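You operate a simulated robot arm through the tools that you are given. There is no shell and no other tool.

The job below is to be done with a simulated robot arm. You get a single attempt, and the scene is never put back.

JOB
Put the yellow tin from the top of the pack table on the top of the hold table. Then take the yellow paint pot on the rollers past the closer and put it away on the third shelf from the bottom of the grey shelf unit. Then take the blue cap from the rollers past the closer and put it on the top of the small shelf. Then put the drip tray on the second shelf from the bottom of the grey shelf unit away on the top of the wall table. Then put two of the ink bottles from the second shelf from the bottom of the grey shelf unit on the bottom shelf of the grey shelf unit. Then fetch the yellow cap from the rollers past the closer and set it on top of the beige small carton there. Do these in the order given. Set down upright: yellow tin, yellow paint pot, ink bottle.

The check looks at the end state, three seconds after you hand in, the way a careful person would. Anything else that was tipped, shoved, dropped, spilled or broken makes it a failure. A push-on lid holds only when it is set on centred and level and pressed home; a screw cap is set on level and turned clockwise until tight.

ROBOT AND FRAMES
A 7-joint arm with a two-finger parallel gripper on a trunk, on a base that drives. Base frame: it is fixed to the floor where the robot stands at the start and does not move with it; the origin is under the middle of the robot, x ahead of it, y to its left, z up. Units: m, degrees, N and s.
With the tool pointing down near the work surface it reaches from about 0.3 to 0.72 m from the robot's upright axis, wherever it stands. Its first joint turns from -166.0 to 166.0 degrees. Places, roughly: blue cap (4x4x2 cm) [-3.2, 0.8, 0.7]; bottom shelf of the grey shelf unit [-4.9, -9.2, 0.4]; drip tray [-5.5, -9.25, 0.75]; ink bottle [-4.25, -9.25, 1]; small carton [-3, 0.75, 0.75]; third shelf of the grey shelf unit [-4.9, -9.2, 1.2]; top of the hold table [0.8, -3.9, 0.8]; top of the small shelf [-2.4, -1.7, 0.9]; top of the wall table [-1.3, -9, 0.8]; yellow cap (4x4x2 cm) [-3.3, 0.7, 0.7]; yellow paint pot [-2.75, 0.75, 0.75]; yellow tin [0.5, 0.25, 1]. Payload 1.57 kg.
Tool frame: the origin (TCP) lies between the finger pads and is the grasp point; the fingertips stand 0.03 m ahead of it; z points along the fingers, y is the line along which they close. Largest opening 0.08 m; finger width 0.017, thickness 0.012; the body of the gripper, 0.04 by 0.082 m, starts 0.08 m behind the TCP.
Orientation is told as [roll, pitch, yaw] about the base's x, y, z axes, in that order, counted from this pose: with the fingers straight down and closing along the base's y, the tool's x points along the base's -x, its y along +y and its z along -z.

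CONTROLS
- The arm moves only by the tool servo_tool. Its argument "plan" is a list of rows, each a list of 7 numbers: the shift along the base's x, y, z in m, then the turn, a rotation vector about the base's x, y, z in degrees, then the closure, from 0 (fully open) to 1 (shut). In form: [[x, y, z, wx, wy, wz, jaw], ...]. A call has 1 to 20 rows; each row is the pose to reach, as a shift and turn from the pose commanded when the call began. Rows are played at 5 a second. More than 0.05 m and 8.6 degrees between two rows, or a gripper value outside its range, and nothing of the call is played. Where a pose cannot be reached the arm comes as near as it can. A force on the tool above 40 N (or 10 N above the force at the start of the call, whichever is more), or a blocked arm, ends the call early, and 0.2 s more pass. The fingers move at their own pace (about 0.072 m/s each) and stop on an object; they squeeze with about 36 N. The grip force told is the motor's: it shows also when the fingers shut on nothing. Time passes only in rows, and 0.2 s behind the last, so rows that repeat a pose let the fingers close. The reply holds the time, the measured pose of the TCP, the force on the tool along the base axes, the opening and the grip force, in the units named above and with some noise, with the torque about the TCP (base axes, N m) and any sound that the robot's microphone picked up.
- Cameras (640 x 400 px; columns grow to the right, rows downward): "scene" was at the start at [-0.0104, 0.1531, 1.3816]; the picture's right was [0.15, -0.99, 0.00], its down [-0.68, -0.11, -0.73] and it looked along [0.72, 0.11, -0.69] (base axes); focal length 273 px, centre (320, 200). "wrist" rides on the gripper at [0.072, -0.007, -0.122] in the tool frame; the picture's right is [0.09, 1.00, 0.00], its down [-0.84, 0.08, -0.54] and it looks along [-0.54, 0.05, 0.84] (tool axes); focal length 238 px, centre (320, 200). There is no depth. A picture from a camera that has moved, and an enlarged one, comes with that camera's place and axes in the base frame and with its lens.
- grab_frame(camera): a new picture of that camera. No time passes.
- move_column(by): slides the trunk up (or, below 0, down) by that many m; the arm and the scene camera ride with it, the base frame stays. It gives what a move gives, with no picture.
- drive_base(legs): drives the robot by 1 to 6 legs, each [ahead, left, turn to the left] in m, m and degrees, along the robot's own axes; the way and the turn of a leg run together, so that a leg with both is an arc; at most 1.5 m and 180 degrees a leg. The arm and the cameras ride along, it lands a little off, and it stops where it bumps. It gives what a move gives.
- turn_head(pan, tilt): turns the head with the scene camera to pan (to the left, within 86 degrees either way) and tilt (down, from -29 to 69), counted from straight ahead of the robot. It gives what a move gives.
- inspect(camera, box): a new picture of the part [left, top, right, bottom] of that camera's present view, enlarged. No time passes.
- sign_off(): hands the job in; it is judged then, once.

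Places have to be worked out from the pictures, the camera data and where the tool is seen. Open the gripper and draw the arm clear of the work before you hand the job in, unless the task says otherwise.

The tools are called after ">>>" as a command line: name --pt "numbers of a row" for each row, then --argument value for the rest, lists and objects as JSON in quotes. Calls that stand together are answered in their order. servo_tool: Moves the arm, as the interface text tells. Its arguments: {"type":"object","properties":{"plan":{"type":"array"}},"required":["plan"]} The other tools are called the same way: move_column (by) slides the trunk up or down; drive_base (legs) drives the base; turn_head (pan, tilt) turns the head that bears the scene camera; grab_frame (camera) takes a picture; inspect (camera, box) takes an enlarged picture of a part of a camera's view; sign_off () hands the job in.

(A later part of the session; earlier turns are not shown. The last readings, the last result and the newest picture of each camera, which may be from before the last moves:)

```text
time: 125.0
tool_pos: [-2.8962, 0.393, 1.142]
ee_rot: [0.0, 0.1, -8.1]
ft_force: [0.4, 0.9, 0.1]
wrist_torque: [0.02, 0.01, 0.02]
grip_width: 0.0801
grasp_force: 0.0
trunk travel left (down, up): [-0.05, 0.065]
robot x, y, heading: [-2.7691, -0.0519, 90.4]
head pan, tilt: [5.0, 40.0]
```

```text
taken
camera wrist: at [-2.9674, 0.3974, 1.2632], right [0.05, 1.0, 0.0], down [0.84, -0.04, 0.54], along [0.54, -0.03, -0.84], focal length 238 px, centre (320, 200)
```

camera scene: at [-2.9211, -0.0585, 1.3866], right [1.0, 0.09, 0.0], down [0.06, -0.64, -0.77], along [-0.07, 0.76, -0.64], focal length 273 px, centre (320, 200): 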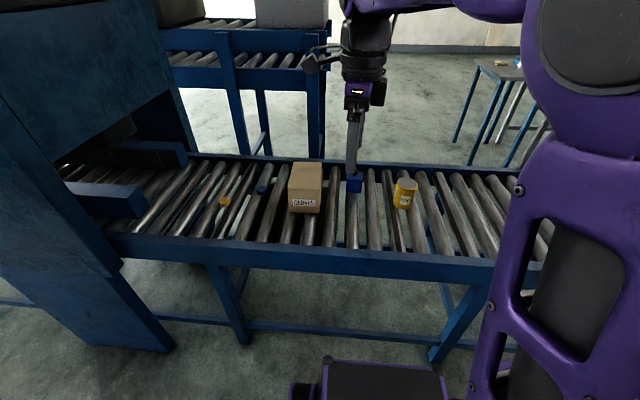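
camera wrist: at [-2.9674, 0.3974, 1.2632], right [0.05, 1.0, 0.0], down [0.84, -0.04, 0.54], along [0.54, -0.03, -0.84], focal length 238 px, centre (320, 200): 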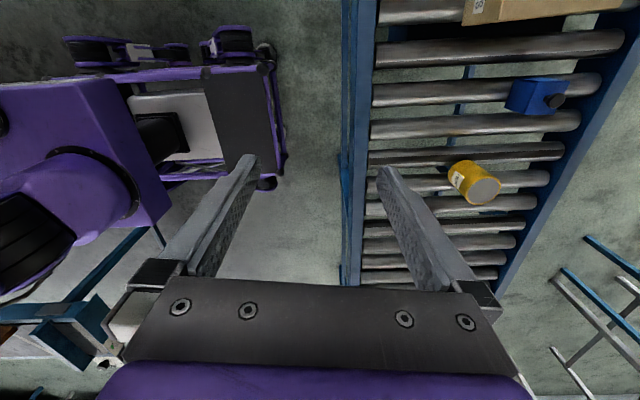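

>>> inspect --camera "scene" --box '[190, 140, 350, 240]'

>>> inspect --camera "scene" --box '[330, 150, 470, 250]'

>>> inspect --camera "wrist" --box '[380, 60, 600, 240]'

```text
4.00 times, centred on (270, 190) of scene
camera zoom: at [-2.9211, -0.0585, 1.3866], right [1.0, 0.09, 0.0], down [0.06, -0.64, -0.77], along [-0.07, 0.76, -0.64], focal length 1092 px, centre (520, 240)
```

zoom: 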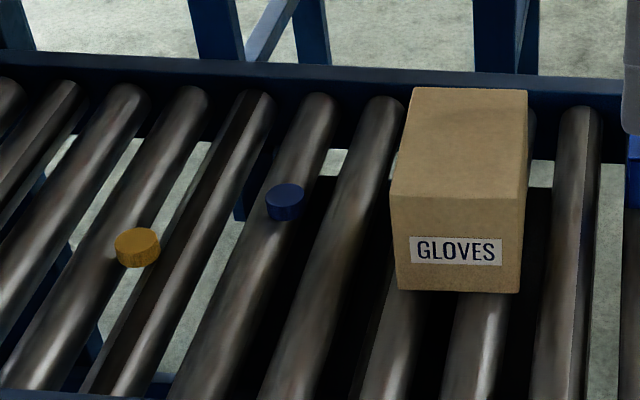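

```text
4.00 times, centred on (400, 200) of scene
camera zoom: at [-2.9211, -0.0585, 1.3866], right [1.0, 0.09, 0.0], down [0.06, -0.64, -0.77], along [-0.07, 0.76, -0.64], focal length 1092 px, centre (0, 200)
```

zoom: 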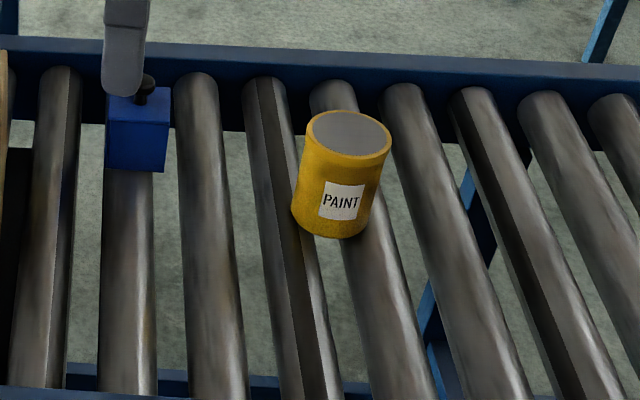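

```text
2.22 times, centred on (490, 150) of wrist
camera zoom: at [-2.9674, 0.3974, 1.2632], right [0.05, 1.0, 0.0], down [0.84, -0.04, 0.54], along [0.54, -0.03, -0.84], focal length 530 px, centre (-58, 311)
```

zoom: 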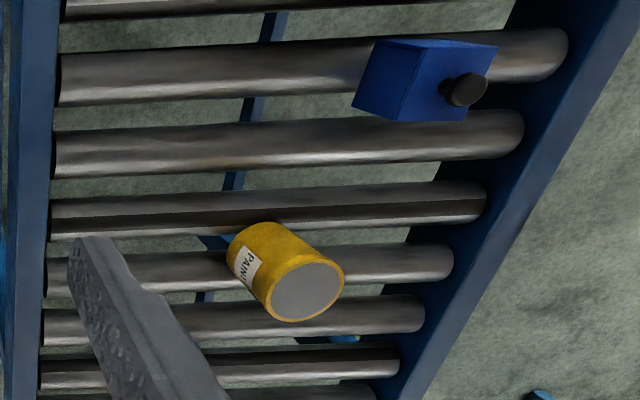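

The pot's top centre triangulates to about (-2.69, 0.73, 0.82), diameter 0.068, base at z≈0.725. Since it must go onto an inner shelf, I plan a 45° forward-tilted grasp. First I drive a bit closer.

>>> drive_base --legs '[[0.13, -0.05, -0.4]]'

>>> servo_tool --pt "0 0 0 0 0 8 0" --pt "0 0 0 0 0 16 0" --pt "0 0 0 0 0 24 0" --pt "0 0 0 0 0 32 0" --pt "0 0 0 0 0 40 0" --pt "0 0 0 0 0 48 0" --pt "0 0 0 0 0 56 0" --pt "0 0 0 0 0 64 0" --pt "0 0 0 0 0 72 0" --pt "0 0 0 0 0 80 0" --pt "0 0 0 0 0 88 0" --pt "0 0 0 0 0 96 0" --pt "0 0 0 0 0 98 0"

>>> grab_frame --camera "scene"

>>> grab_frame --camera "wrist"

```text
time: 126.3
tool_pos: [-2.8425, 0.5231, 1.1415]
ee_rot: [-0.1, 0.1, -8.6]
ft_force: [0.1, 1.4, 0.5]
wrist_torque: [0.0, 0.0, 0.0]
grip_width: 0.0801
grasp_force: 0.1
trunk travel left (down, up): [-0.05, 0.065]
robot x, y, heading: [-2.7193, 0.0744, 89.5]
head pan, tilt: [5.0, 40.0]
```

```text
time: 129.1
tool_pos: [-2.8416, 0.5226, 1.1433]
ee_rot: [-0.1, 0.0, 89.5]
ft_force: [-0.7, 0.1, -0.3]
wrist_torque: [-0.02, 0.01, -0.02]
grip_width: 0.0801
grasp_force: 0.0
trunk travel left (down, up): [-0.05, 0.065]
robot x, y, heading: [-2.7189, 0.075, 89.7]
head pan, tilt: [5.0, 40.0]
```

```text
taken
camera scene: at [-2.8709, 0.0715, 1.3865], right [1.0, 0.08, 0.0], down [0.05, -0.64, -0.77], along [-0.06, 0.76, -0.64], focal length 273 px, centre (320, 200)
```

scene: 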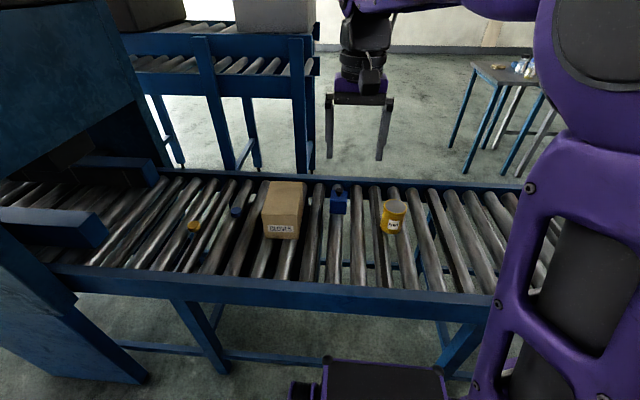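

```text
taken
camera wrist: at [-2.8355, 0.4518, 1.2634], right [-1.0, -0.08, 0.0], down [-0.07, 0.84, 0.54], along [-0.04, 0.54, -0.84], focal length 238 px, centre (320, 200)
```

wrist: 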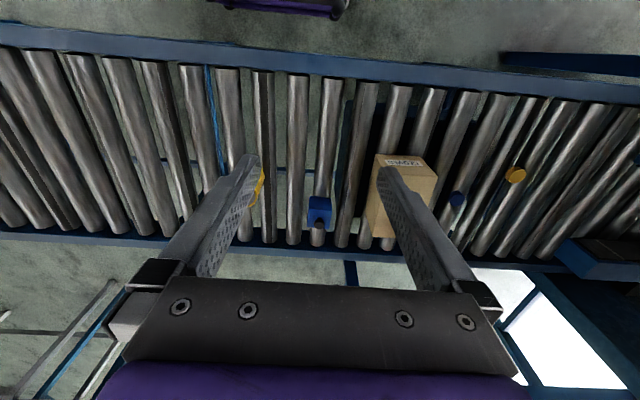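

Now I tilt the tool 45° forward and move to a pre-grasp point short of the pot, then check alignment with the wrist camera.

>>> servo_tool --pt "0.02 0 0 8 0 0 0" --pt "0.05 0 -0.02 16 0 0 0" --pt "0.08 0 -0.05 24 0 0 0" --pt "0.11 0.01 -0.08 32 0 0 0" --pt "0.14 0.02 -0.11 40 0 0 0" --pt "0.1506 0.04 -0.15 45 0 0 0" --pt "0.1506 0.055 -0.19 45 0 0 0" --pt "0.1506 0.058 -0.21 45 0 0 0" --pt "0.1506 0.058 -0.21 45 0 0 0"

>>> grab_frame --camera "scene"

>>> grab_frame --camera "wrist"

```text
time: 131.1
tool_pos: [-2.692, 0.5829, 0.9329]
ee_rot: [0.6, -45.1, 89.2]
ft_force: [0.4, 0.4, 0.5]
wrist_torque: [0.01, 0.01, -0.01]
grip_width: 0.0799
grasp_force: 0.1
out of reach, approached as far as the arm can: row 6
trunk travel left (down, up): [-0.05, 0.065]
robot x, y, heading: [-2.7223, 0.0781, 89.4]
head pan, tilt: [5.0, 40.0]
```

```text
taken
camera scene: at [-2.8708, 0.0716, 1.3865], right [1.0, 0.08, 0.0], down [0.05, -0.64, -0.77], along [-0.06, 0.76, -0.64], focal length 273 px, centre (320, 200)
```

scene: 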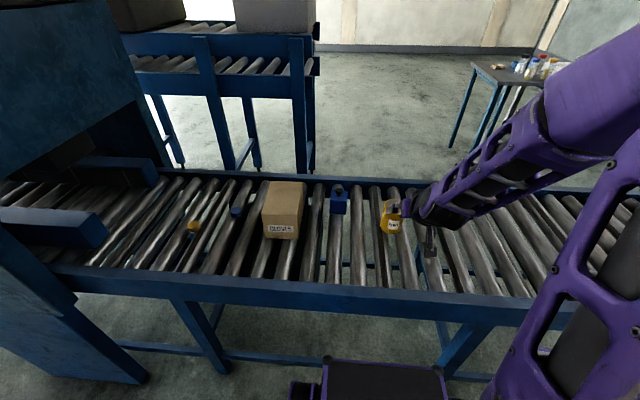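

```text
taken
camera wrist: at [-2.6855, 0.4466, 0.9671], right [-1.0, -0.06, -0.06], down [-0.07, 0.21, 0.98], along [-0.04, 0.98, -0.21], focal length 238 px, centre (320, 200)
```

wrist: 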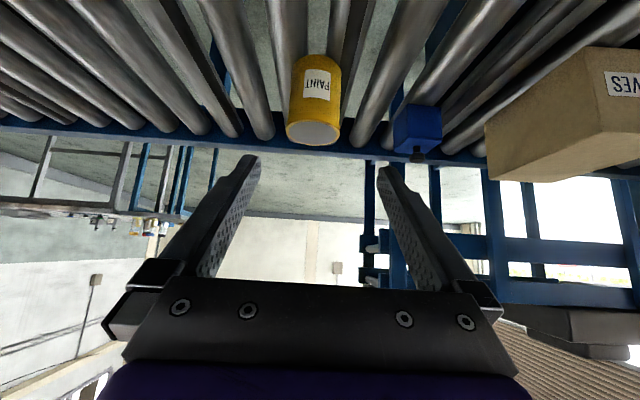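

The tilt is reached and the pot is centred between the fingers. I advance along the 45° line partway and check again.

>>> servo_tool --pt "0 0.03 -0.03 0 0 0 0" --pt "0 0.06 -0.06 0 0 0 0" --pt "0 0.085 -0.09 0 0 0 0" --pt "0 0.085 -0.09 0 0 0 0"

>>> grab_frame --camera "wrist"

>>> inspect --camera "scene" --box '[330, 140, 490, 260]'

```text
time: 132.1
tool_pos: [-2.6946, 0.6643, 0.843]
ee_rot: [0.4, -45.0, 89.2]
ft_force: [-1.2, 0.1, -0.3]
wrist_torque: [0.02, 0.03, 0.03]
grip_width: 0.0803
grasp_force: 0.0
trunk travel left (down, up): [-0.05, 0.065]
robot x, y, heading: [-2.7228, 0.0769, 89.7]
head pan, tilt: [5.0, 40.0]
```

```text
taken
camera wrist: at [-2.6879, 0.5285, 0.8769], right [-1.0, -0.06, -0.06], down [-0.07, 0.21, 0.98], along [-0.04, 0.98, -0.21], focal length 238 px, centre (320, 200)
```

wrist: 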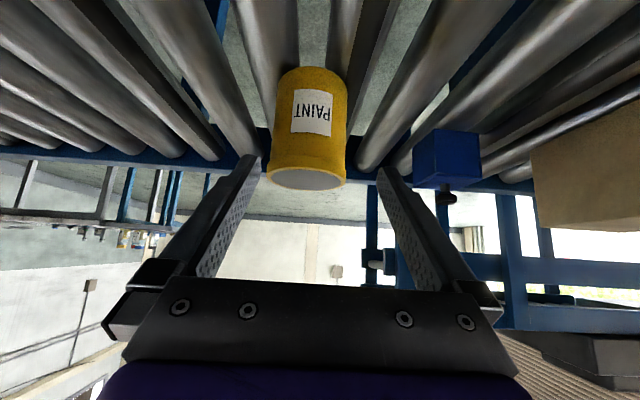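

```text
3.33 times, centred on (410, 200) of scene
camera zoom: at [-2.8709, 0.0716, 1.3865], right [1.0, 0.08, 0.0], down [0.05, -0.64, -0.77], along [-0.06, 0.76, -0.64], focal length 910 px, centre (20, 200)
```

zoom: 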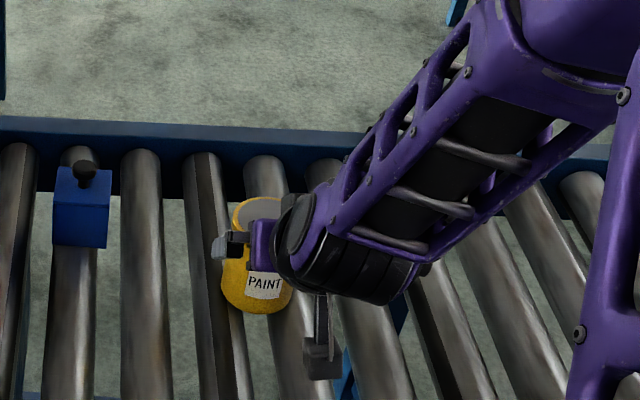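

The pot centre is about 8 mm to +x of the tool line, so I correct that and advance to the grasp point (y≈0.728, z≈0.778).

>>> servo_tool --pt "0.007 0.0 0.0 0 0 0 0" --pt "0.007 0.02 -0.02 0 0 0 0" --pt "0.007 0.04 -0.04 0 0 0 0" --pt "0.007 0.055 -0.055 0 0 0 0" --pt "0.007 0.064 -0.065 0 0 0 0" --pt "0.007 0.064 -0.065 0 0 0 0"

>>> grab_frame --camera "wrist"

>>> grab_frame --camera "scene"

```text
time: 133.5
tool_pos: [-2.6855, 0.7285, 0.7775]
ee_rot: [0.4, -45.1, 89.2]
ft_force: [0.0, 0.1, 0.0]
wrist_torque: [0.0, 0.02, 0.03]
grip_width: 0.0799
grasp_force: 0.0
trunk travel left (down, up): [-0.05, 0.065]
robot x, y, heading: [-2.721, 0.0765, 90.2]
head pan, tilt: [5.0, 40.0]
```

```text
taken
camera wrist: at [-2.6788, 0.5931, 0.8119], right [-1.0, -0.06, -0.06], down [-0.07, 0.21, 0.98], along [-0.04, 0.98, -0.21], focal length 238 px, centre (320, 200)
```

wrist: 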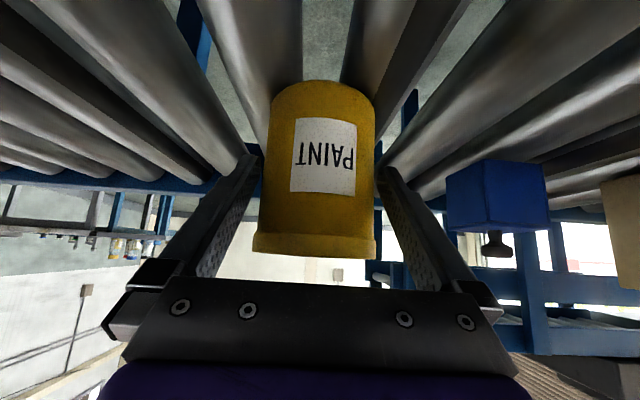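

```text
taken
camera scene: at [-2.8709, 0.0716, 1.3865], right [1.0, 0.08, 0.0], down [0.05, -0.64, -0.77], along [-0.06, 0.76, -0.64], focal length 273 px, centre (320, 200)
```

scene: 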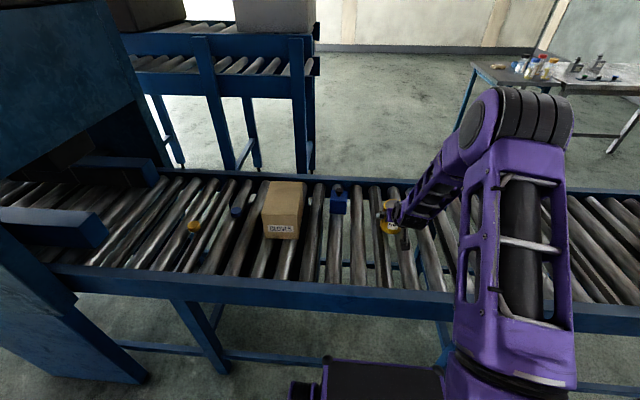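

The pot is well centred between the fingers at TCP depth. I close the gripper.

>>> servo_tool --pt "0 0 0 0 0 0 0.3" --pt "0 0 0 0 0 0 0.7" --pt "0 0 0 0 0 0 1" --pt "0 0 0 0 0 0 1" --pt "0 0 0 0 0 0 1"

>>> servo_tool --pt "0 0 0.01 0 0 0 1" --pt "0 0 0.025 0 0 0 1" --pt "0 0 0.05 0 0 0 1" --pt "0 0 0.08 0 0 0 1" --pt "0 0 0.08 0 0 0 1"

>>> grab_frame --camera "wrist"

>>> grab_frame --camera "scene"

```text
time: 134.7
tool_pos: [-2.6853, 0.7285, 0.7786]
ee_rot: [0.5, -45.0, 89.1]
ft_force: [0.4, 1.2, -1.3]
wrist_torque: [0.03, -0.02, 0.01]
grip_width: 0.071
grasp_force: 36.3
trunk travel left (down, up): [-0.05, 0.065]
robot x, y, heading: [-2.7199, 0.0784, 90.0]
head pan, tilt: [5.0, 40.0]
```

```text
time: 135.9
tool_pos: [-2.6863, 0.7292, 0.8575]
ee_rot: [0.5, -45.0, 89.2]
ft_force: [0.6, 0.0, -4.0]
wrist_torque: [-0.04, -0.03, -0.01]
grip_width: 0.0713
grasp_force: 35.7
trunk travel left (down, up): [-0.05, 0.065]
robot x, y, heading: [-2.7197, 0.0764, 89.7]
head pan, tilt: [5.0, 40.0]
```

```text
taken
camera wrist: at [-2.6792, 0.5934, 0.8918], right [-1.0, -0.06, -0.06], down [-0.07, 0.21, 0.98], along [-0.04, 0.98, -0.21], focal length 238 px, centre (320, 200)
```

wrist: 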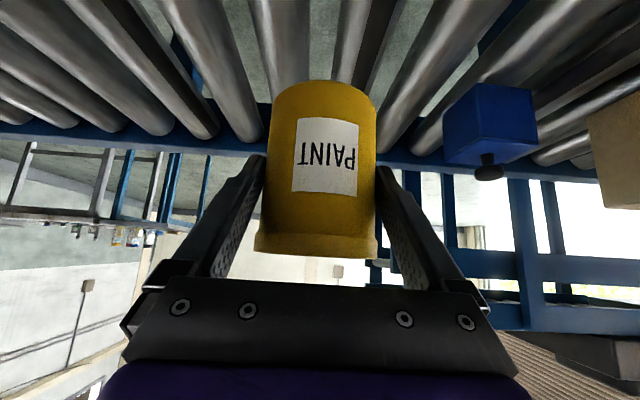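

```text
taken
camera scene: at [-2.8709, 0.0718, 1.3865], right [1.0, 0.08, 0.0], down [0.05, -0.64, -0.77], along [-0.06, 0.76, -0.64], focal length 273 px, centre (320, 200)
```

scene: 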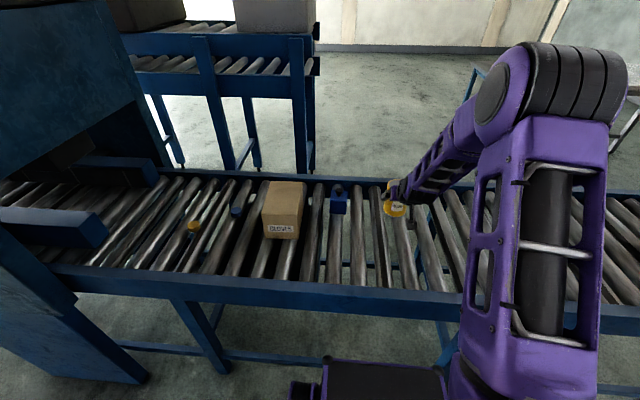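

Pot held firmly and level (4 N). I raise it and draw it in a bit for the drive.

>>> servo_tool --pt "0 0 0.04 0 0 0 1" --pt "0 0 0.08 0 0 0 1" --pt "0 -0.02 0.12 0 0 0 1" --pt "0 -0.05 0.16 0 0 0 1" --pt "0 -0.08 0.2 0 0 0 1" --pt "0 -0.11 0.22 0 0 0 1" --pt "0 -0.14 0.24 0 0 0 1" --pt "0 -0.14 0.24 0 0 0 1"

>>> grab_frame --camera "scene"

```text
time: 137.7
tool_pos: [-2.6863, 0.5894, 1.0907]
ee_rot: [0.9, -44.3, 89.0]
ft_force: [-0.1, -0.4, -3.8]
wrist_torque: [-0.05, 0.04, 0.0]
grip_width: 0.0714
grasp_force: 35.5
trunk travel left (down, up): [-0.05, 0.065]
robot x, y, heading: [-2.7174, 0.0768, 89.7]
head pan, tilt: [5.0, 40.0]
```

```text
taken
camera scene: at [-2.8536, 0.0739, 1.3928], right [0.99, -0.12, 0.0], down [-0.07, -0.58, -0.81], along [0.09, 0.81, -0.59], focal length 273 px, centre (320, 200)
```

scene: 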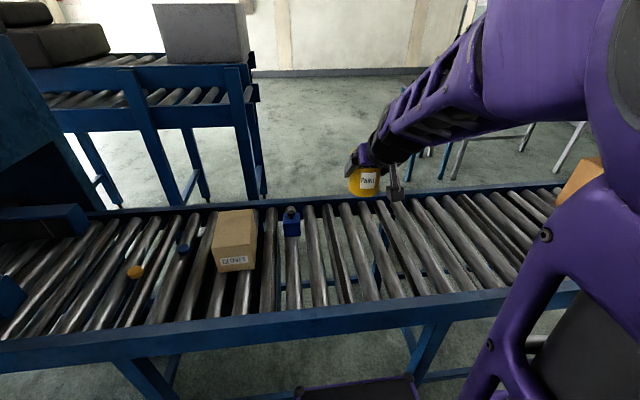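

The head is lightly touched again; I extend the tool slightly, then drive out of the lane and down the aisle toward the shelf unit.

>>> servo_tool --pt "0 0.03 0.0 0 0 0 1" --pt "0 0.06 0.0 0 0 0 1" --pt "0 0.06 0.0 0 0 0 1"

>>> drive_base --legs '[[-0.1, 0, 0], [0, -1.0, 0.5], [0, -1.0, 0], [0, 0, 179]]'

>>> turn_head --pan 0 --tilt 10

>>> grab_frame --camera "scene"

```text
time: 138.5
tool_pos: [-2.6855, 0.6496, 1.0961]
ee_rot: [0.5, -45.0, 89.1]
ft_force: [-0.5, 0.6, -3.8]
wrist_torque: [-0.03, 0.0, 0.06]
grip_width: 0.0714
grasp_force: 35.7
trunk travel left (down, up): [-0.05, 0.065]
robot x, y, heading: [-2.723, 0.0765, 89.9]
head pan, tilt: [5.0, 40.0]
```

```text
time: 166.0
tool_pos: [-0.8121, -0.5883, 1.0964]
ee_rot: [0.5, -44.8, -96.5]
ft_force: [0.4, -0.1, -4.4]
wrist_torque: [0.02, 0.01, 0.02]
grip_width: 0.0708
grasp_force: 36.3
trunk travel left (down, up): [-0.05, 0.065]
robot x, y, heading: [-0.7202, -0.0239, -95.8]
head pan, tilt: [5.0, 40.0]
```

```text
time: 167.0
tool_pos: [-0.8137, -0.5877, 1.0959]
ee_rot: [0.5, -45.0, -96.5]
ft_force: [-0.4, 0.4, -3.0]
wrist_torque: [0.05, 0.0, 0.0]
grip_width: 0.0709
grasp_force: 35.7
trunk travel left (down, up): [-0.05, 0.065]
robot x, y, heading: [-0.7205, -0.0201, -96.0]
head pan, tilt: [0.0, 10.0]
```

```text
taken
camera scene: at [-0.5831, -0.0374, 1.4341], right [-0.99, 0.1, 0.0], down [0.02, 0.17, -0.98], along [-0.1, -0.98, -0.17], focal length 273 px, centre (320, 200)
```

scene: 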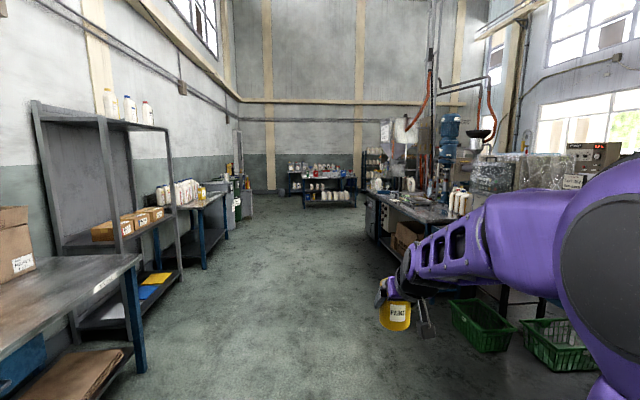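

Pot rides well. I correct the heading and drive 4.5 m down the aisle, then look at the far end.

>>> drive_base --legs '[[0, 0, 5.9], [1.45, 0, 0], [1.45, 0, 0], [1.45, 0, 0]]'

>>> turn_head --pan -5 --tilt 12

>>> grab_frame --camera "scene"

>>> turn_head --pan -70 --tilt 12

>>> grab_frame --camera "scene"

```text
time: 188.5
tool_pos: [-0.8087, -4.9813, 1.0954]
ee_rot: [0.5, -44.9, -91.6]
ft_force: [-0.8, -0.1, -3.9]
wrist_torque: [0.06, 0.01, -0.02]
grip_width: 0.0706
grasp_force: 36.1
trunk travel left (down, up): [-0.05, 0.065]
robot x, y, heading: [-0.7653, -4.408, -91.0]
head pan, tilt: [0.0, 10.0]
```

```text
time: 189.2
tool_pos: [-0.8075, -4.9799, 1.0967]
ee_rot: [0.6, -44.9, -91.7]
ft_force: [0.0, -0.9, -3.8]
wrist_torque: [0.06, 0.0, -0.01]
grip_width: 0.0708
grasp_force: 36.2
trunk travel left (down, up): [-0.05, 0.065]
robot x, y, heading: [-0.7643, -4.4085, -91.1]
head pan, tilt: [-5.0, 12.0]
```

```text
taken
camera scene: at [-0.6348, -4.4121, 1.4309], right [-0.99, 0.1, 0.0], down [0.02, 0.21, -0.98], along [-0.1, -0.97, -0.21], focal length 273 px, centre (320, 200)
```

scene: 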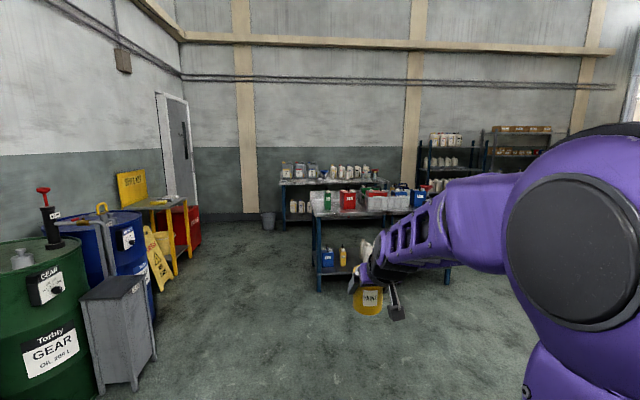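

```text
time: 190.5
tool_pos: [-0.8086, -4.9806, 1.0969]
ee_rot: [0.4, -44.9, -91.6]
ft_force: [-0.5, -0.2, -4.6]
wrist_torque: [0.08, 0.01, -0.02]
grip_width: 0.0709
grasp_force: 35.6
trunk travel left (down, up): [-0.05, 0.065]
robot x, y, heading: [-0.7677, -4.411, -90.7]
head pan, tilt: [-70.0, 12.0]
```

```text
taken
camera scene: at [-0.7132, -4.3498, 1.4309], right [-0.33, 0.95, 0.0], down [0.2, 0.07, -0.98], along [-0.92, -0.32, -0.21], focal length 273 px, centre (320, 200)
```

scene: 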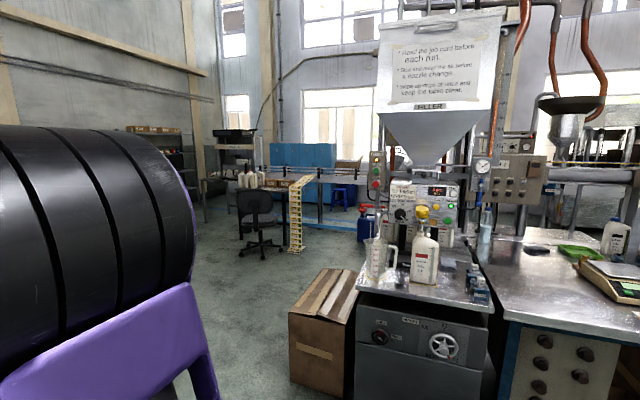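

The grey shelf unit is at the far right near x≈-4.3 to -5.6; a middle table stands at y≈-6.8 and a chair near (-3.6,-6.1). I advance 1.25 m, strafe right past the table and look again.

>>> drive_base --legs '[[1.25, 0, 0.7], [0, -1.0, 0], [0, -0.8, 0]]'

>>> turn_head --pan -20 --tilt 12

>>> grab_frame --camera "scene"

>>> turn_head --pan -70 --tilt 20

>>> grab_frame --camera "scene"

```text
time: 214.3
tool_pos: [-2.6158, -6.2546, 1.0959]
ee_rot: [0.5, -44.8, -89.1]
ft_force: [0.0, 0.0, -4.8]
wrist_torque: [0.08, 0.01, 0.0]
grip_width: 0.0708
grasp_force: 35.8
trunk travel left (down, up): [-0.05, 0.065]
robot x, y, heading: [-2.5986, -5.6788, -88.5]
head pan, tilt: [-70.0, 12.0]
```

```text
time: 215.5
tool_pos: [-2.6163, -6.2543, 1.0956]
ee_rot: [0.5, -44.9, -89.2]
ft_force: [0.0, 0.4, -4.5]
wrist_torque: [0.02, -0.02, 0.0]
grip_width: 0.0704
grasp_force: 36.7
trunk travel left (down, up): [-0.05, 0.065]
robot x, y, heading: [-2.5944, -5.6799, -88.3]
head pan, tilt: [-20.0, 12.0]
```

```text
taken
camera scene: at [-2.4908, -5.6747, 1.4309], right [-0.95, 0.32, 0.0], down [0.07, 0.2, -0.98], along [-0.31, -0.93, -0.21], focal length 273 px, centre (320, 200)
```

scene: 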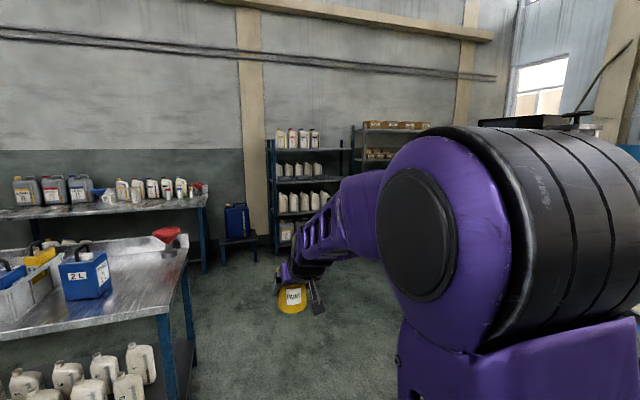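

```text
time: 216.6
tool_pos: [-2.6159, -6.2545, 1.0956]
ee_rot: [0.6, -44.8, -89.2]
ft_force: [-0.1, -0.2, -3.6]
wrist_torque: [0.07, 0.0, 0.01]
grip_width: 0.0706
grasp_force: 36.0
trunk travel left (down, up): [-0.05, 0.065]
robot x, y, heading: [-2.5992, -5.6799, -88.6]
head pan, tilt: [-70.0, 20.0]
```

```text
taken
camera scene: at [-2.5478, -5.6204, 1.4179], right [-0.37, 0.93, 0.0], down [0.32, 0.13, -0.94], along [-0.87, -0.34, -0.34], focal length 273 px, centre (320, 200)
```

scene: 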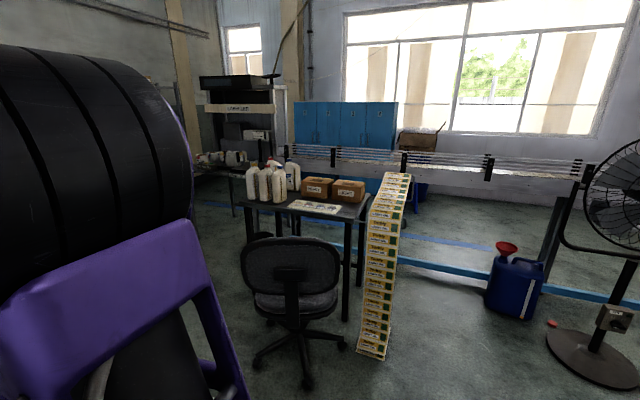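

The gap between the middle table (right edge x≈-2.2) and the chair (x≈-3.5) is passable at x≈-2.8. I shift right slightly and go ahead, then look toward the shelf unit.

>>> drive_base --legs '[[0, -0.2, -1.5], [1.4, 0, 0], [0.4, 0, 0]]'

>>> turn_head --pan -60 --tilt 15

>>> grab_frame --camera "scene"

>>> turn_head --pan -15 --tilt 20

>>> grab_frame --camera "scene"

```text
time: 227.9
tool_pos: [-2.8616, -8.0494, 1.0959]
ee_rot: [0.5, -44.9, -91.6]
ft_force: [0.1, -0.4, -4.2]
wrist_torque: [0.05, 0.02, 0.0]
grip_width: 0.0711
grasp_force: 36.2
trunk travel left (down, up): [-0.05, 0.065]
robot x, y, heading: [-2.8159, -7.4758, -90.9]
head pan, tilt: [-70.0, 20.0]
```

```text
time: 228.6
tool_pos: [-2.8622, -8.05, 1.0963]
ee_rot: [0.5, -44.8, -91.6]
ft_force: [-0.6, -0.6, -4.2]
wrist_torque: [0.05, 0.0, -0.01]
grip_width: 0.0704
grasp_force: 36.5
trunk travel left (down, up): [-0.05, 0.065]
robot x, y, heading: [-2.8177, -7.477, -90.8]
head pan, tilt: [-60.0, 15.0]
```

```text
taken
camera scene: at [-2.7594, -7.4346, 1.426], right [-0.48, 0.87, 0.0], down [0.23, 0.13, -0.97], along [-0.84, -0.47, -0.26], focal length 273 px, centre (320, 200)
```

scene: 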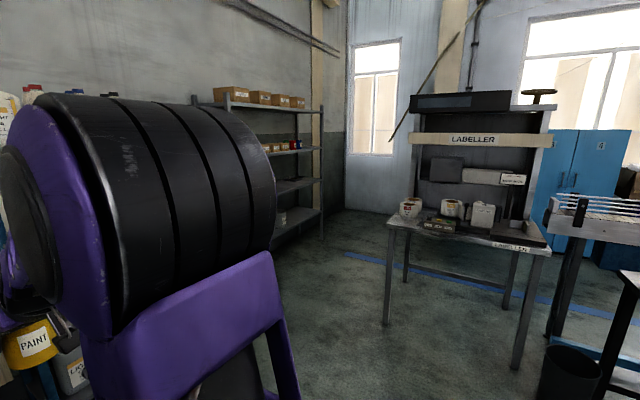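

```text
time: 229.7
tool_pos: [-2.8614, -8.0489, 1.0958]
ee_rot: [0.6, -44.8, -91.7]
ft_force: [-0.2, -0.1, -3.4]
wrist_torque: [0.05, 0.01, -0.04]
grip_width: 0.0705
grasp_force: 36.2
trunk travel left (down, up): [-0.05, 0.065]
robot x, y, heading: [-2.8212, -7.4775, -91.1]
head pan, tilt: [-15.0, 20.0]
```

```text
taken
camera scene: at [-2.7034, -7.4789, 1.4179], right [-0.96, 0.28, 0.0], down [0.09, 0.33, -0.94], along [-0.26, -0.9, -0.34], focal length 273 px, centre (320, 200)
```

scene: 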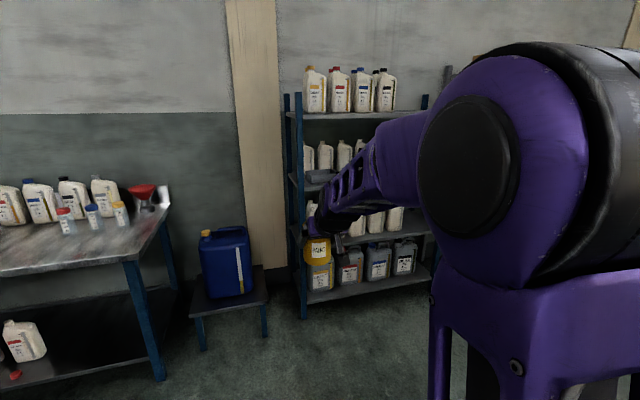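

The grey unit has four levels (third at z≈1.2 with boards above), front near y≈-9.0, x from about -4.3 to -5.7; a labeller desk stands at x<-4.5, y>-7.83. I strafe closer for a proper frontal look.

>>> drive_base --legs '[[0.3, -0.2, 1.0], [0, -0.9, 0]]'

>>> turn_head --pan -30 --tilt 15

>>> grab_frame --camera "scene"

>>> grab_frame --camera "wrist"

```text
time: 240.8
tool_pos: [-3.9511, -8.3462, 1.0965]
ee_rot: [0.6, -44.9, -90.7]
ft_force: [-0.1, 0.3, -3.2]
wrist_torque: [0.07, -0.02, -0.01]
grip_width: 0.0702
grasp_force: 35.4
trunk travel left (down, up): [-0.05, 0.065]
robot x, y, heading: [-3.9161, -7.7739, -90.1]
head pan, tilt: [-15.0, 20.0]
```

```text
time: 241.6
tool_pos: [-3.9498, -8.3459, 1.0961]
ee_rot: [0.5, -44.9, -90.7]
ft_force: [-0.1, -0.4, -3.4]
wrist_torque: [0.05, 0.0, 0.0]
grip_width: 0.0706
grasp_force: 35.7
trunk travel left (down, up): [-0.05, 0.065]
robot x, y, heading: [-3.9162, -7.7713, -90.0]
head pan, tilt: [-30.0, 15.0]
```

```text
taken
camera scene: at [-3.8251, -7.7635, 1.426], right [-0.87, 0.5, 0.0], down [0.13, 0.22, -0.97], along [-0.48, -0.84, -0.26], focal length 273 px, centre (320, 200)
```

scene: 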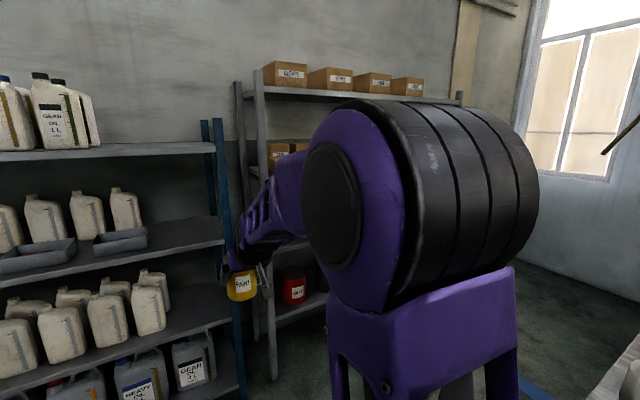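

```text
taken
camera wrist: at [-3.9558, -8.2081, 1.1307], right [1.0, 0.06, -0.06], down [0.07, -0.21, 0.97], along [0.05, -0.98, -0.21], focal length 238 px, centre (320, 200)
```

wrist: 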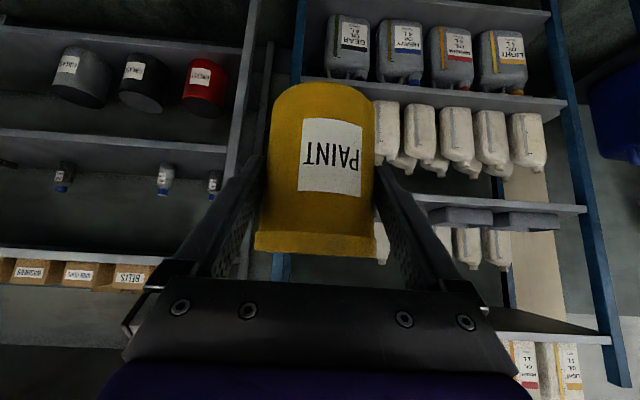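

>>> inspect --camera "wrist" --box '[0, 0, 260, 300]'

>>> inspect --camera "scene" --box '[220, 50, 480, 220]'

```text
1.33 times, centred on (130, 150) of wrist
camera zoom: at [-3.9558, -8.2081, 1.1307], right [1.0, 0.06, -0.06], down [0.07, -0.21, 0.97], along [0.05, -0.98, -0.21], focal length 318 px, centre (573, 267)
```

zoom: 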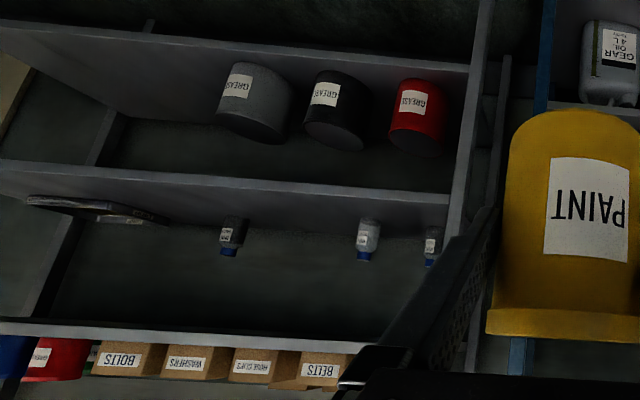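

```text
2.35 times, centred on (350, 135) of scene
camera zoom: at [-3.8251, -7.7635, 1.426], right [-0.87, 0.5, 0.0], down [0.13, 0.22, -0.97], along [-0.48, -0.84, -0.26], focal length 642 px, centre (249, 353)
```

zoom: 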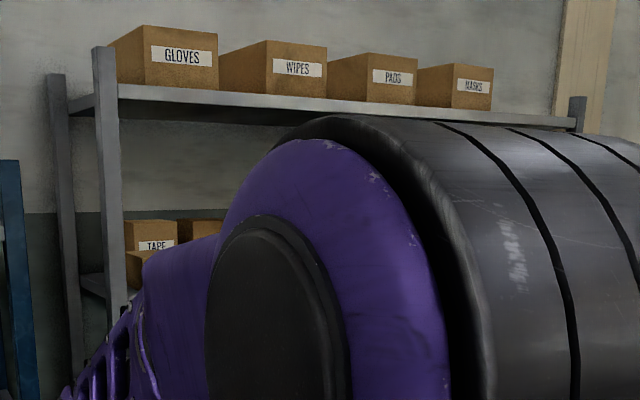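

The second shelf holds the drip tray and ink bottles, the third has boxes and some pots at the far end. I move ahead into the lane in front of the unit and strafe right to face its middle.

>>> drive_base --legs '[[0, -0.15, 0], [0.44, 0, 0], [0, -0.9, 0]]'

>>> turn_head --pan 5 --tilt 12

>>> grab_frame --camera "scene"

>>> grab_frame --camera "wrist"

```text
time: 254.5
tool_pos: [-4.9889, -8.7873, 1.0963]
ee_rot: [0.5, -44.8, -90.6]
ft_force: [0.3, 1.0, -3.4]
wrist_torque: [0.1, 0.01, 0.03]
grip_width: 0.0705
grasp_force: 35.7
trunk travel left (down, up): [-0.05, 0.065]
robot x, y, heading: [-4.9536, -8.2147, -90.1]
head pan, tilt: [-30.0, 15.0]
```

```text
time: 255.5
tool_pos: [-4.9888, -8.7856, 1.0957]
ee_rot: [0.5, -44.9, -90.7]
ft_force: [0.1, -0.6, -4.1]
wrist_torque: [0.04, 0.0, -0.01]
grip_width: 0.0706
grasp_force: 35.6
trunk travel left (down, up): [-0.05, 0.065]
robot x, y, heading: [-4.9521, -8.2128, -90.1]
head pan, tilt: [5.0, 12.0]
```

```text
taken
camera scene: at [-4.8085, -8.2166, 1.4309], right [-1.0, -0.08, 0.0], down [-0.02, 0.21, -0.98], along [0.08, -0.97, -0.21], focal length 273 px, centre (320, 200)
```

scene: 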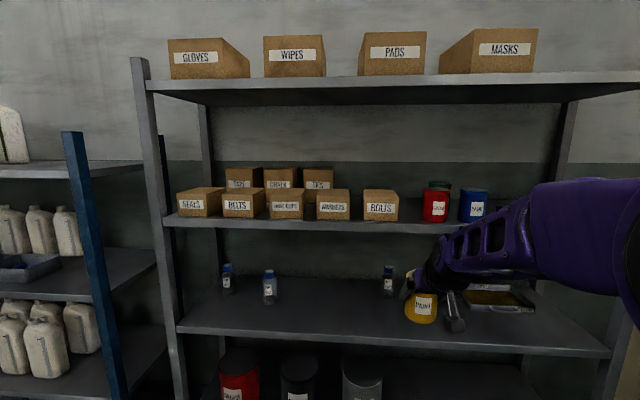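

```text
taken
camera wrist: at [-4.9943, -8.649, 1.1308], right [1.0, 0.06, -0.06], down [0.07, -0.21, 0.97], along [0.05, -0.98, -0.21], focal length 238 px, centre (320, 200)
```

wrist: 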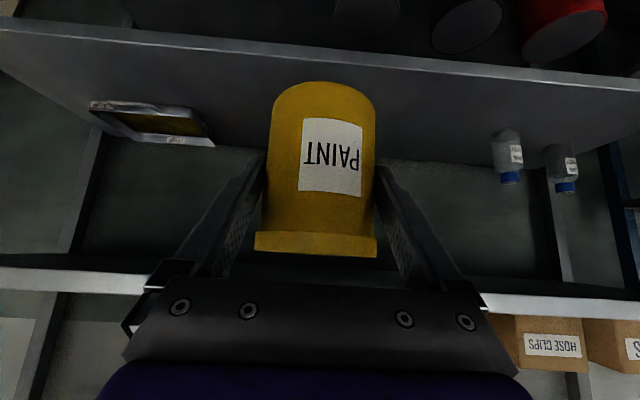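

>>> inspect --camera "scene" --box '[340, 140, 640, 330]'

>>> inspect --camera "scene" --box '[130, 140, 430, 330]'

```text
2.11 times, centred on (490, 235) of scene
camera zoom: at [-4.8085, -8.2166, 1.4309], right [-1.0, -0.08, 0.0], down [-0.02, 0.21, -0.98], along [0.08, -0.97, -0.21], focal length 574 px, centre (-38, 126)
```

zoom: 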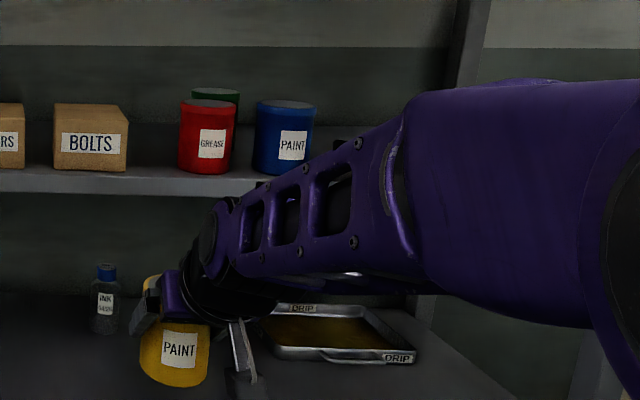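

```text
2.11 times, centred on (280, 235) of scene
camera zoom: at [-4.8085, -8.2166, 1.4309], right [-1.0, -0.08, 0.0], down [-0.02, 0.21, -0.98], along [0.08, -0.97, -0.21], focal length 574 px, centre (404, 126)
```

zoom: 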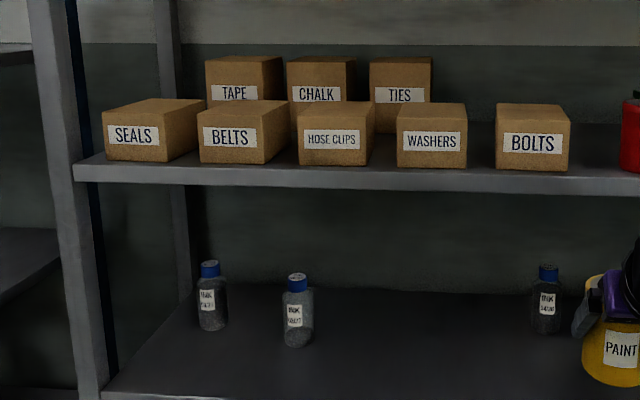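

Third-shelf top is z≈1.20, front edge y≈-9.01, fourth shelf at z≈1.56–1.6. Free space seems to be to the right of the blue paint pot (x<-5.25). I strafe right 0.38 m and look.

>>> drive_base --legs '[[0, -0.38, 0.1]]'

>>> turn_head --pan 20 --tilt 12

>>> grab_frame --camera "scene"

>>> grab_frame --camera "wrist"

```text
time: 259.7
tool_pos: [-5.3616, -8.7891, 1.0953]
ee_rot: [0.5, -44.9, -90.3]
ft_force: [0.4, 0.6, -3.5]
wrist_torque: [0.03, 0.0, -0.01]
grip_width: 0.0704
grasp_force: 36.1
trunk travel left (down, up): [-0.05, 0.065]
robot x, y, heading: [-5.328, -8.2164, -89.6]
head pan, tilt: [5.0, 12.0]
```

```text
time: 260.4
tool_pos: [-5.3613, -8.7882, 1.096]
ee_rot: [0.6, -44.8, -90.4]
ft_force: [-0.6, -0.2, -3.2]
wrist_torque: [0.04, -0.01, 0.02]
grip_width: 0.0705
grasp_force: 35.5
trunk travel left (down, up): [-0.05, 0.065]
robot x, y, heading: [-5.3318, -8.2118, -89.8]
head pan, tilt: [20.0, 12.0]
```

```text
taken
camera scene: at [-5.1614, -8.2109, 1.4309], right [-0.94, -0.35, 0.0], down [-0.07, 0.2, -0.98], along [0.34, -0.92, -0.21], focal length 273 px, centre (320, 200)
```

scene: 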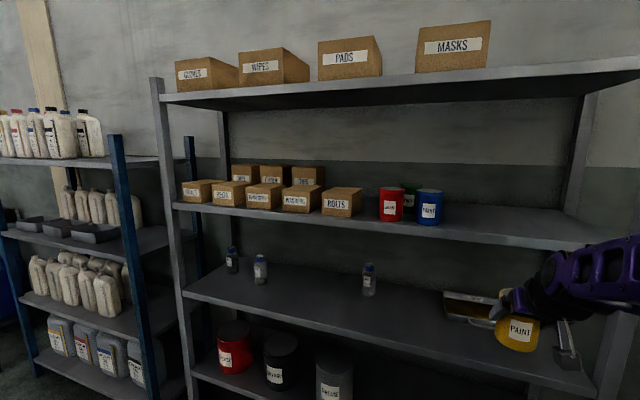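

```text
taken
camera wrist: at [-5.3676, -8.6501, 1.1306], right [1.0, 0.07, -0.06], down [0.07, -0.21, 0.97], along [0.05, -0.98, -0.22], focal length 238 px, centre (320, 200)
```

wrist: 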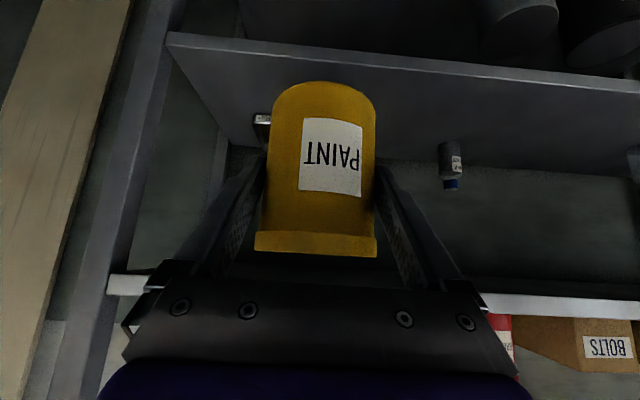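

The third shelf is free right of the blue pot (its right edge x≈-5.23). I raise the trunk and the pot to TCP z≈1.29 before driving it in over the shelf.

>>> move_column --by 0.06

>>> servo_tool --pt "0 0 0.03 0 0 0 1" --pt "0 0 0.06 0 0 0 1" --pt "0 0 0.09 0 0 0 1" --pt "-0.01 0 0.12 0 0 0 1" --pt "-0.015 0 0.135 0 0 0 1" --pt "-0.015 0 0.135 0 0 0 1"

>>> grab_frame --camera "scene"

>>> grab_frame --camera "wrist"

```text
time: 261.4
tool_pos: [-5.3617, -8.7882, 1.1552]
ee_rot: [0.6, -44.8, -90.3]
ft_force: [-0.8, 0.3, -4.5]
wrist_torque: [0.03, 0.0, 0.01]
grip_width: 0.0706
grasp_force: 36.0
trunk travel left (down, up): [-0.11, 0.005]
robot x, y, heading: [-5.3301, -8.2138, -89.6]
head pan, tilt: [20.0, 12.0]
```

```text
time: 262.8
tool_pos: [-5.3773, -8.7912, 1.2871]
ee_rot: [0.6, -44.3, -90.4]
ft_force: [0.5, 1.2, -4.5]
wrist_torque: [0.02, -0.01, 0.03]
grip_width: 0.0707
grasp_force: 36.0
trunk travel left (down, up): [-0.11, 0.005]
robot x, y, heading: [-5.3314, -8.2155, -89.8]
head pan, tilt: [20.0, 12.0]
```

```text
taken
camera scene: at [-5.1729, -8.2145, 1.4859], right [-0.97, -0.22, 0.0], down [-0.06, 0.25, -0.97], along [0.22, -0.94, -0.26], focal length 273 px, centre (320, 200)
```

scene: 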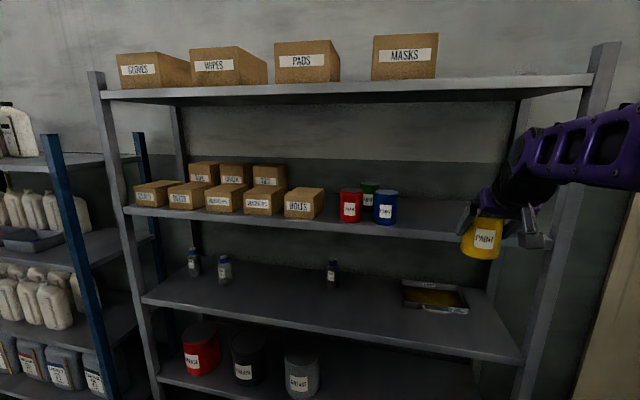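

```text
taken
camera wrist: at [-5.3844, -8.6525, 1.323], right [1.0, 0.07, -0.06], down [0.07, -0.22, 0.97], along [0.05, -0.97, -0.22], focal length 238 px, centre (320, 200)
```

wrist: 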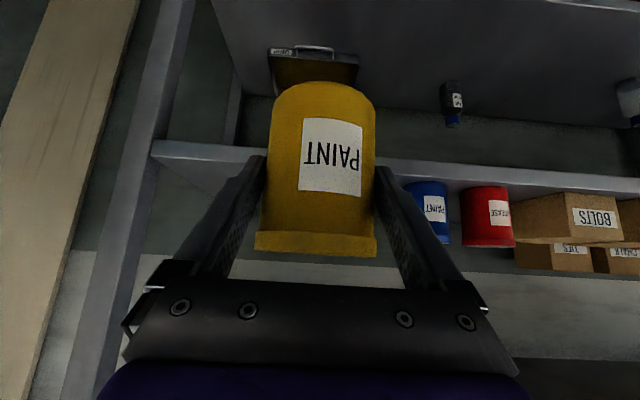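

I relieve the head, drive ahead 0.2 m and then will extend the arm over the shelf.

>>> turn_head --pan 8 --tilt 20

>>> drive_base --legs '[[0.2, 0, 0]]'

>>> grab_frame --camera "scene"

>>> grab_frame --camera "wrist"

```text
time: 263.6
tool_pos: [-5.3778, -8.7897, 1.2921]
ee_rot: [0.6, -44.9, -90.3]
ft_force: [0.5, 0.4, -3.8]
wrist_torque: [0.04, 0.03, 0.02]
grip_width: 0.0701
grasp_force: 35.7
trunk travel left (down, up): [-0.11, 0.005]
robot x, y, heading: [-5.327, -8.2113, -89.8]
head pan, tilt: [8.0, 20.0]
```

```text
time: 265.2
tool_pos: [-5.3763, -8.9907, 1.2918]
ee_rot: [0.6, -44.8, -90.3]
ft_force: [-0.6, -0.5, -3.5]
wrist_torque: [0.07, -0.02, -0.01]
grip_width: 0.0704
grasp_force: 36.0
trunk travel left (down, up): [-0.11, 0.005]
robot x, y, heading: [-5.3271, -8.4171, -89.9]
head pan, tilt: [8.0, 20.0]
```

```text
taken
camera scene: at [-5.179, -8.4176, 1.4779], right [-0.99, -0.14, 0.0], down [-0.05, 0.34, -0.94], along [0.14, -0.93, -0.34], focal length 273 px, centre (320, 200)
```

scene: 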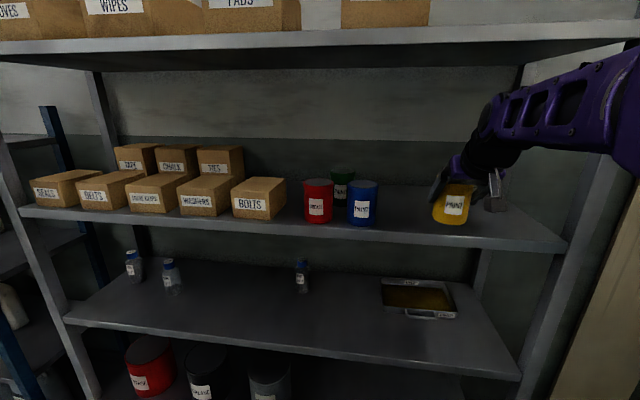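

```text
taken
camera wrist: at [-5.3827, -8.8525, 1.3266], right [1.0, 0.07, -0.06], down [0.07, -0.21, 0.97], along [0.05, -0.98, -0.22], focal length 238 px, centre (320, 200)
```

wrist: 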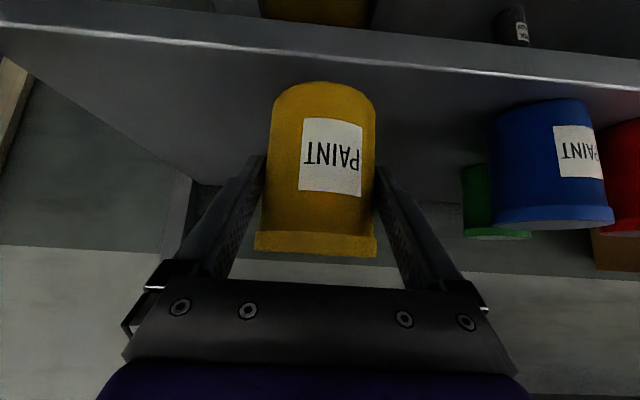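

The path is clear. I extend the pot 10 cm over the shelf and lower most of the way.

>>> servo_tool --pt "0 -0.03 0 0 0 0 1" --pt "0 -0.06 0 0 0 0 1" --pt "0 -0.09 0 0 0 0 1" --pt "0 -0.105 0 0 0 0 1" --pt "0 -0.105 -0.015 0 0 0 1" --pt "0 -0.105 -0.025 0 0 0 1" --pt "0 -0.105 -0.028 0 0 0 1" --pt "0 -0.105 -0.028 0 0 0 1"

>>> inspect --camera "scene" --box '[340, 120, 560, 270]'

>>> grab_frame --camera "wrist"

```text
time: 267.0
tool_pos: [-5.3758, -9.0948, 1.2637]
ee_rot: [0.5, -44.8, -90.2]
ft_force: [0.0, 1.2, -4.7]
wrist_torque: [0.07, 0.03, -0.05]
grip_width: 0.0705
grasp_force: 36.1
trunk travel left (down, up): [-0.11, 0.005]
robot x, y, heading: [-5.3302, -8.4155, -89.7]
head pan, tilt: [8.0, 20.0]
```

```text
2.67 times, centred on (450, 195) of scene
camera zoom: at [-5.179, -8.4176, 1.4779], right [-0.99, -0.14, 0.0], down [-0.05, 0.34, -0.94], along [0.14, -0.93, -0.34], focal length 728 px, centre (-27, 213)
```

zoom: 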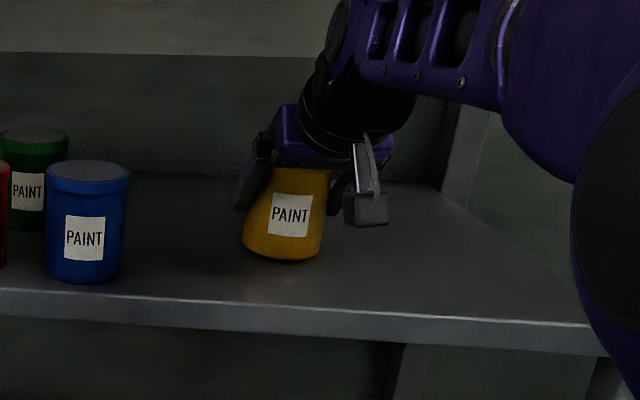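

```text
taken
camera wrist: at [-5.3822, -8.9569, 1.2985], right [1.0, 0.07, -0.06], down [0.07, -0.21, 0.97], along [0.05, -0.98, -0.22], focal length 238 px, centre (320, 200)
```

wrist: 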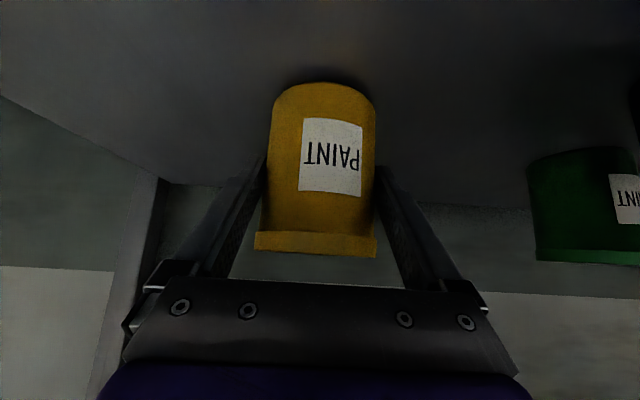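

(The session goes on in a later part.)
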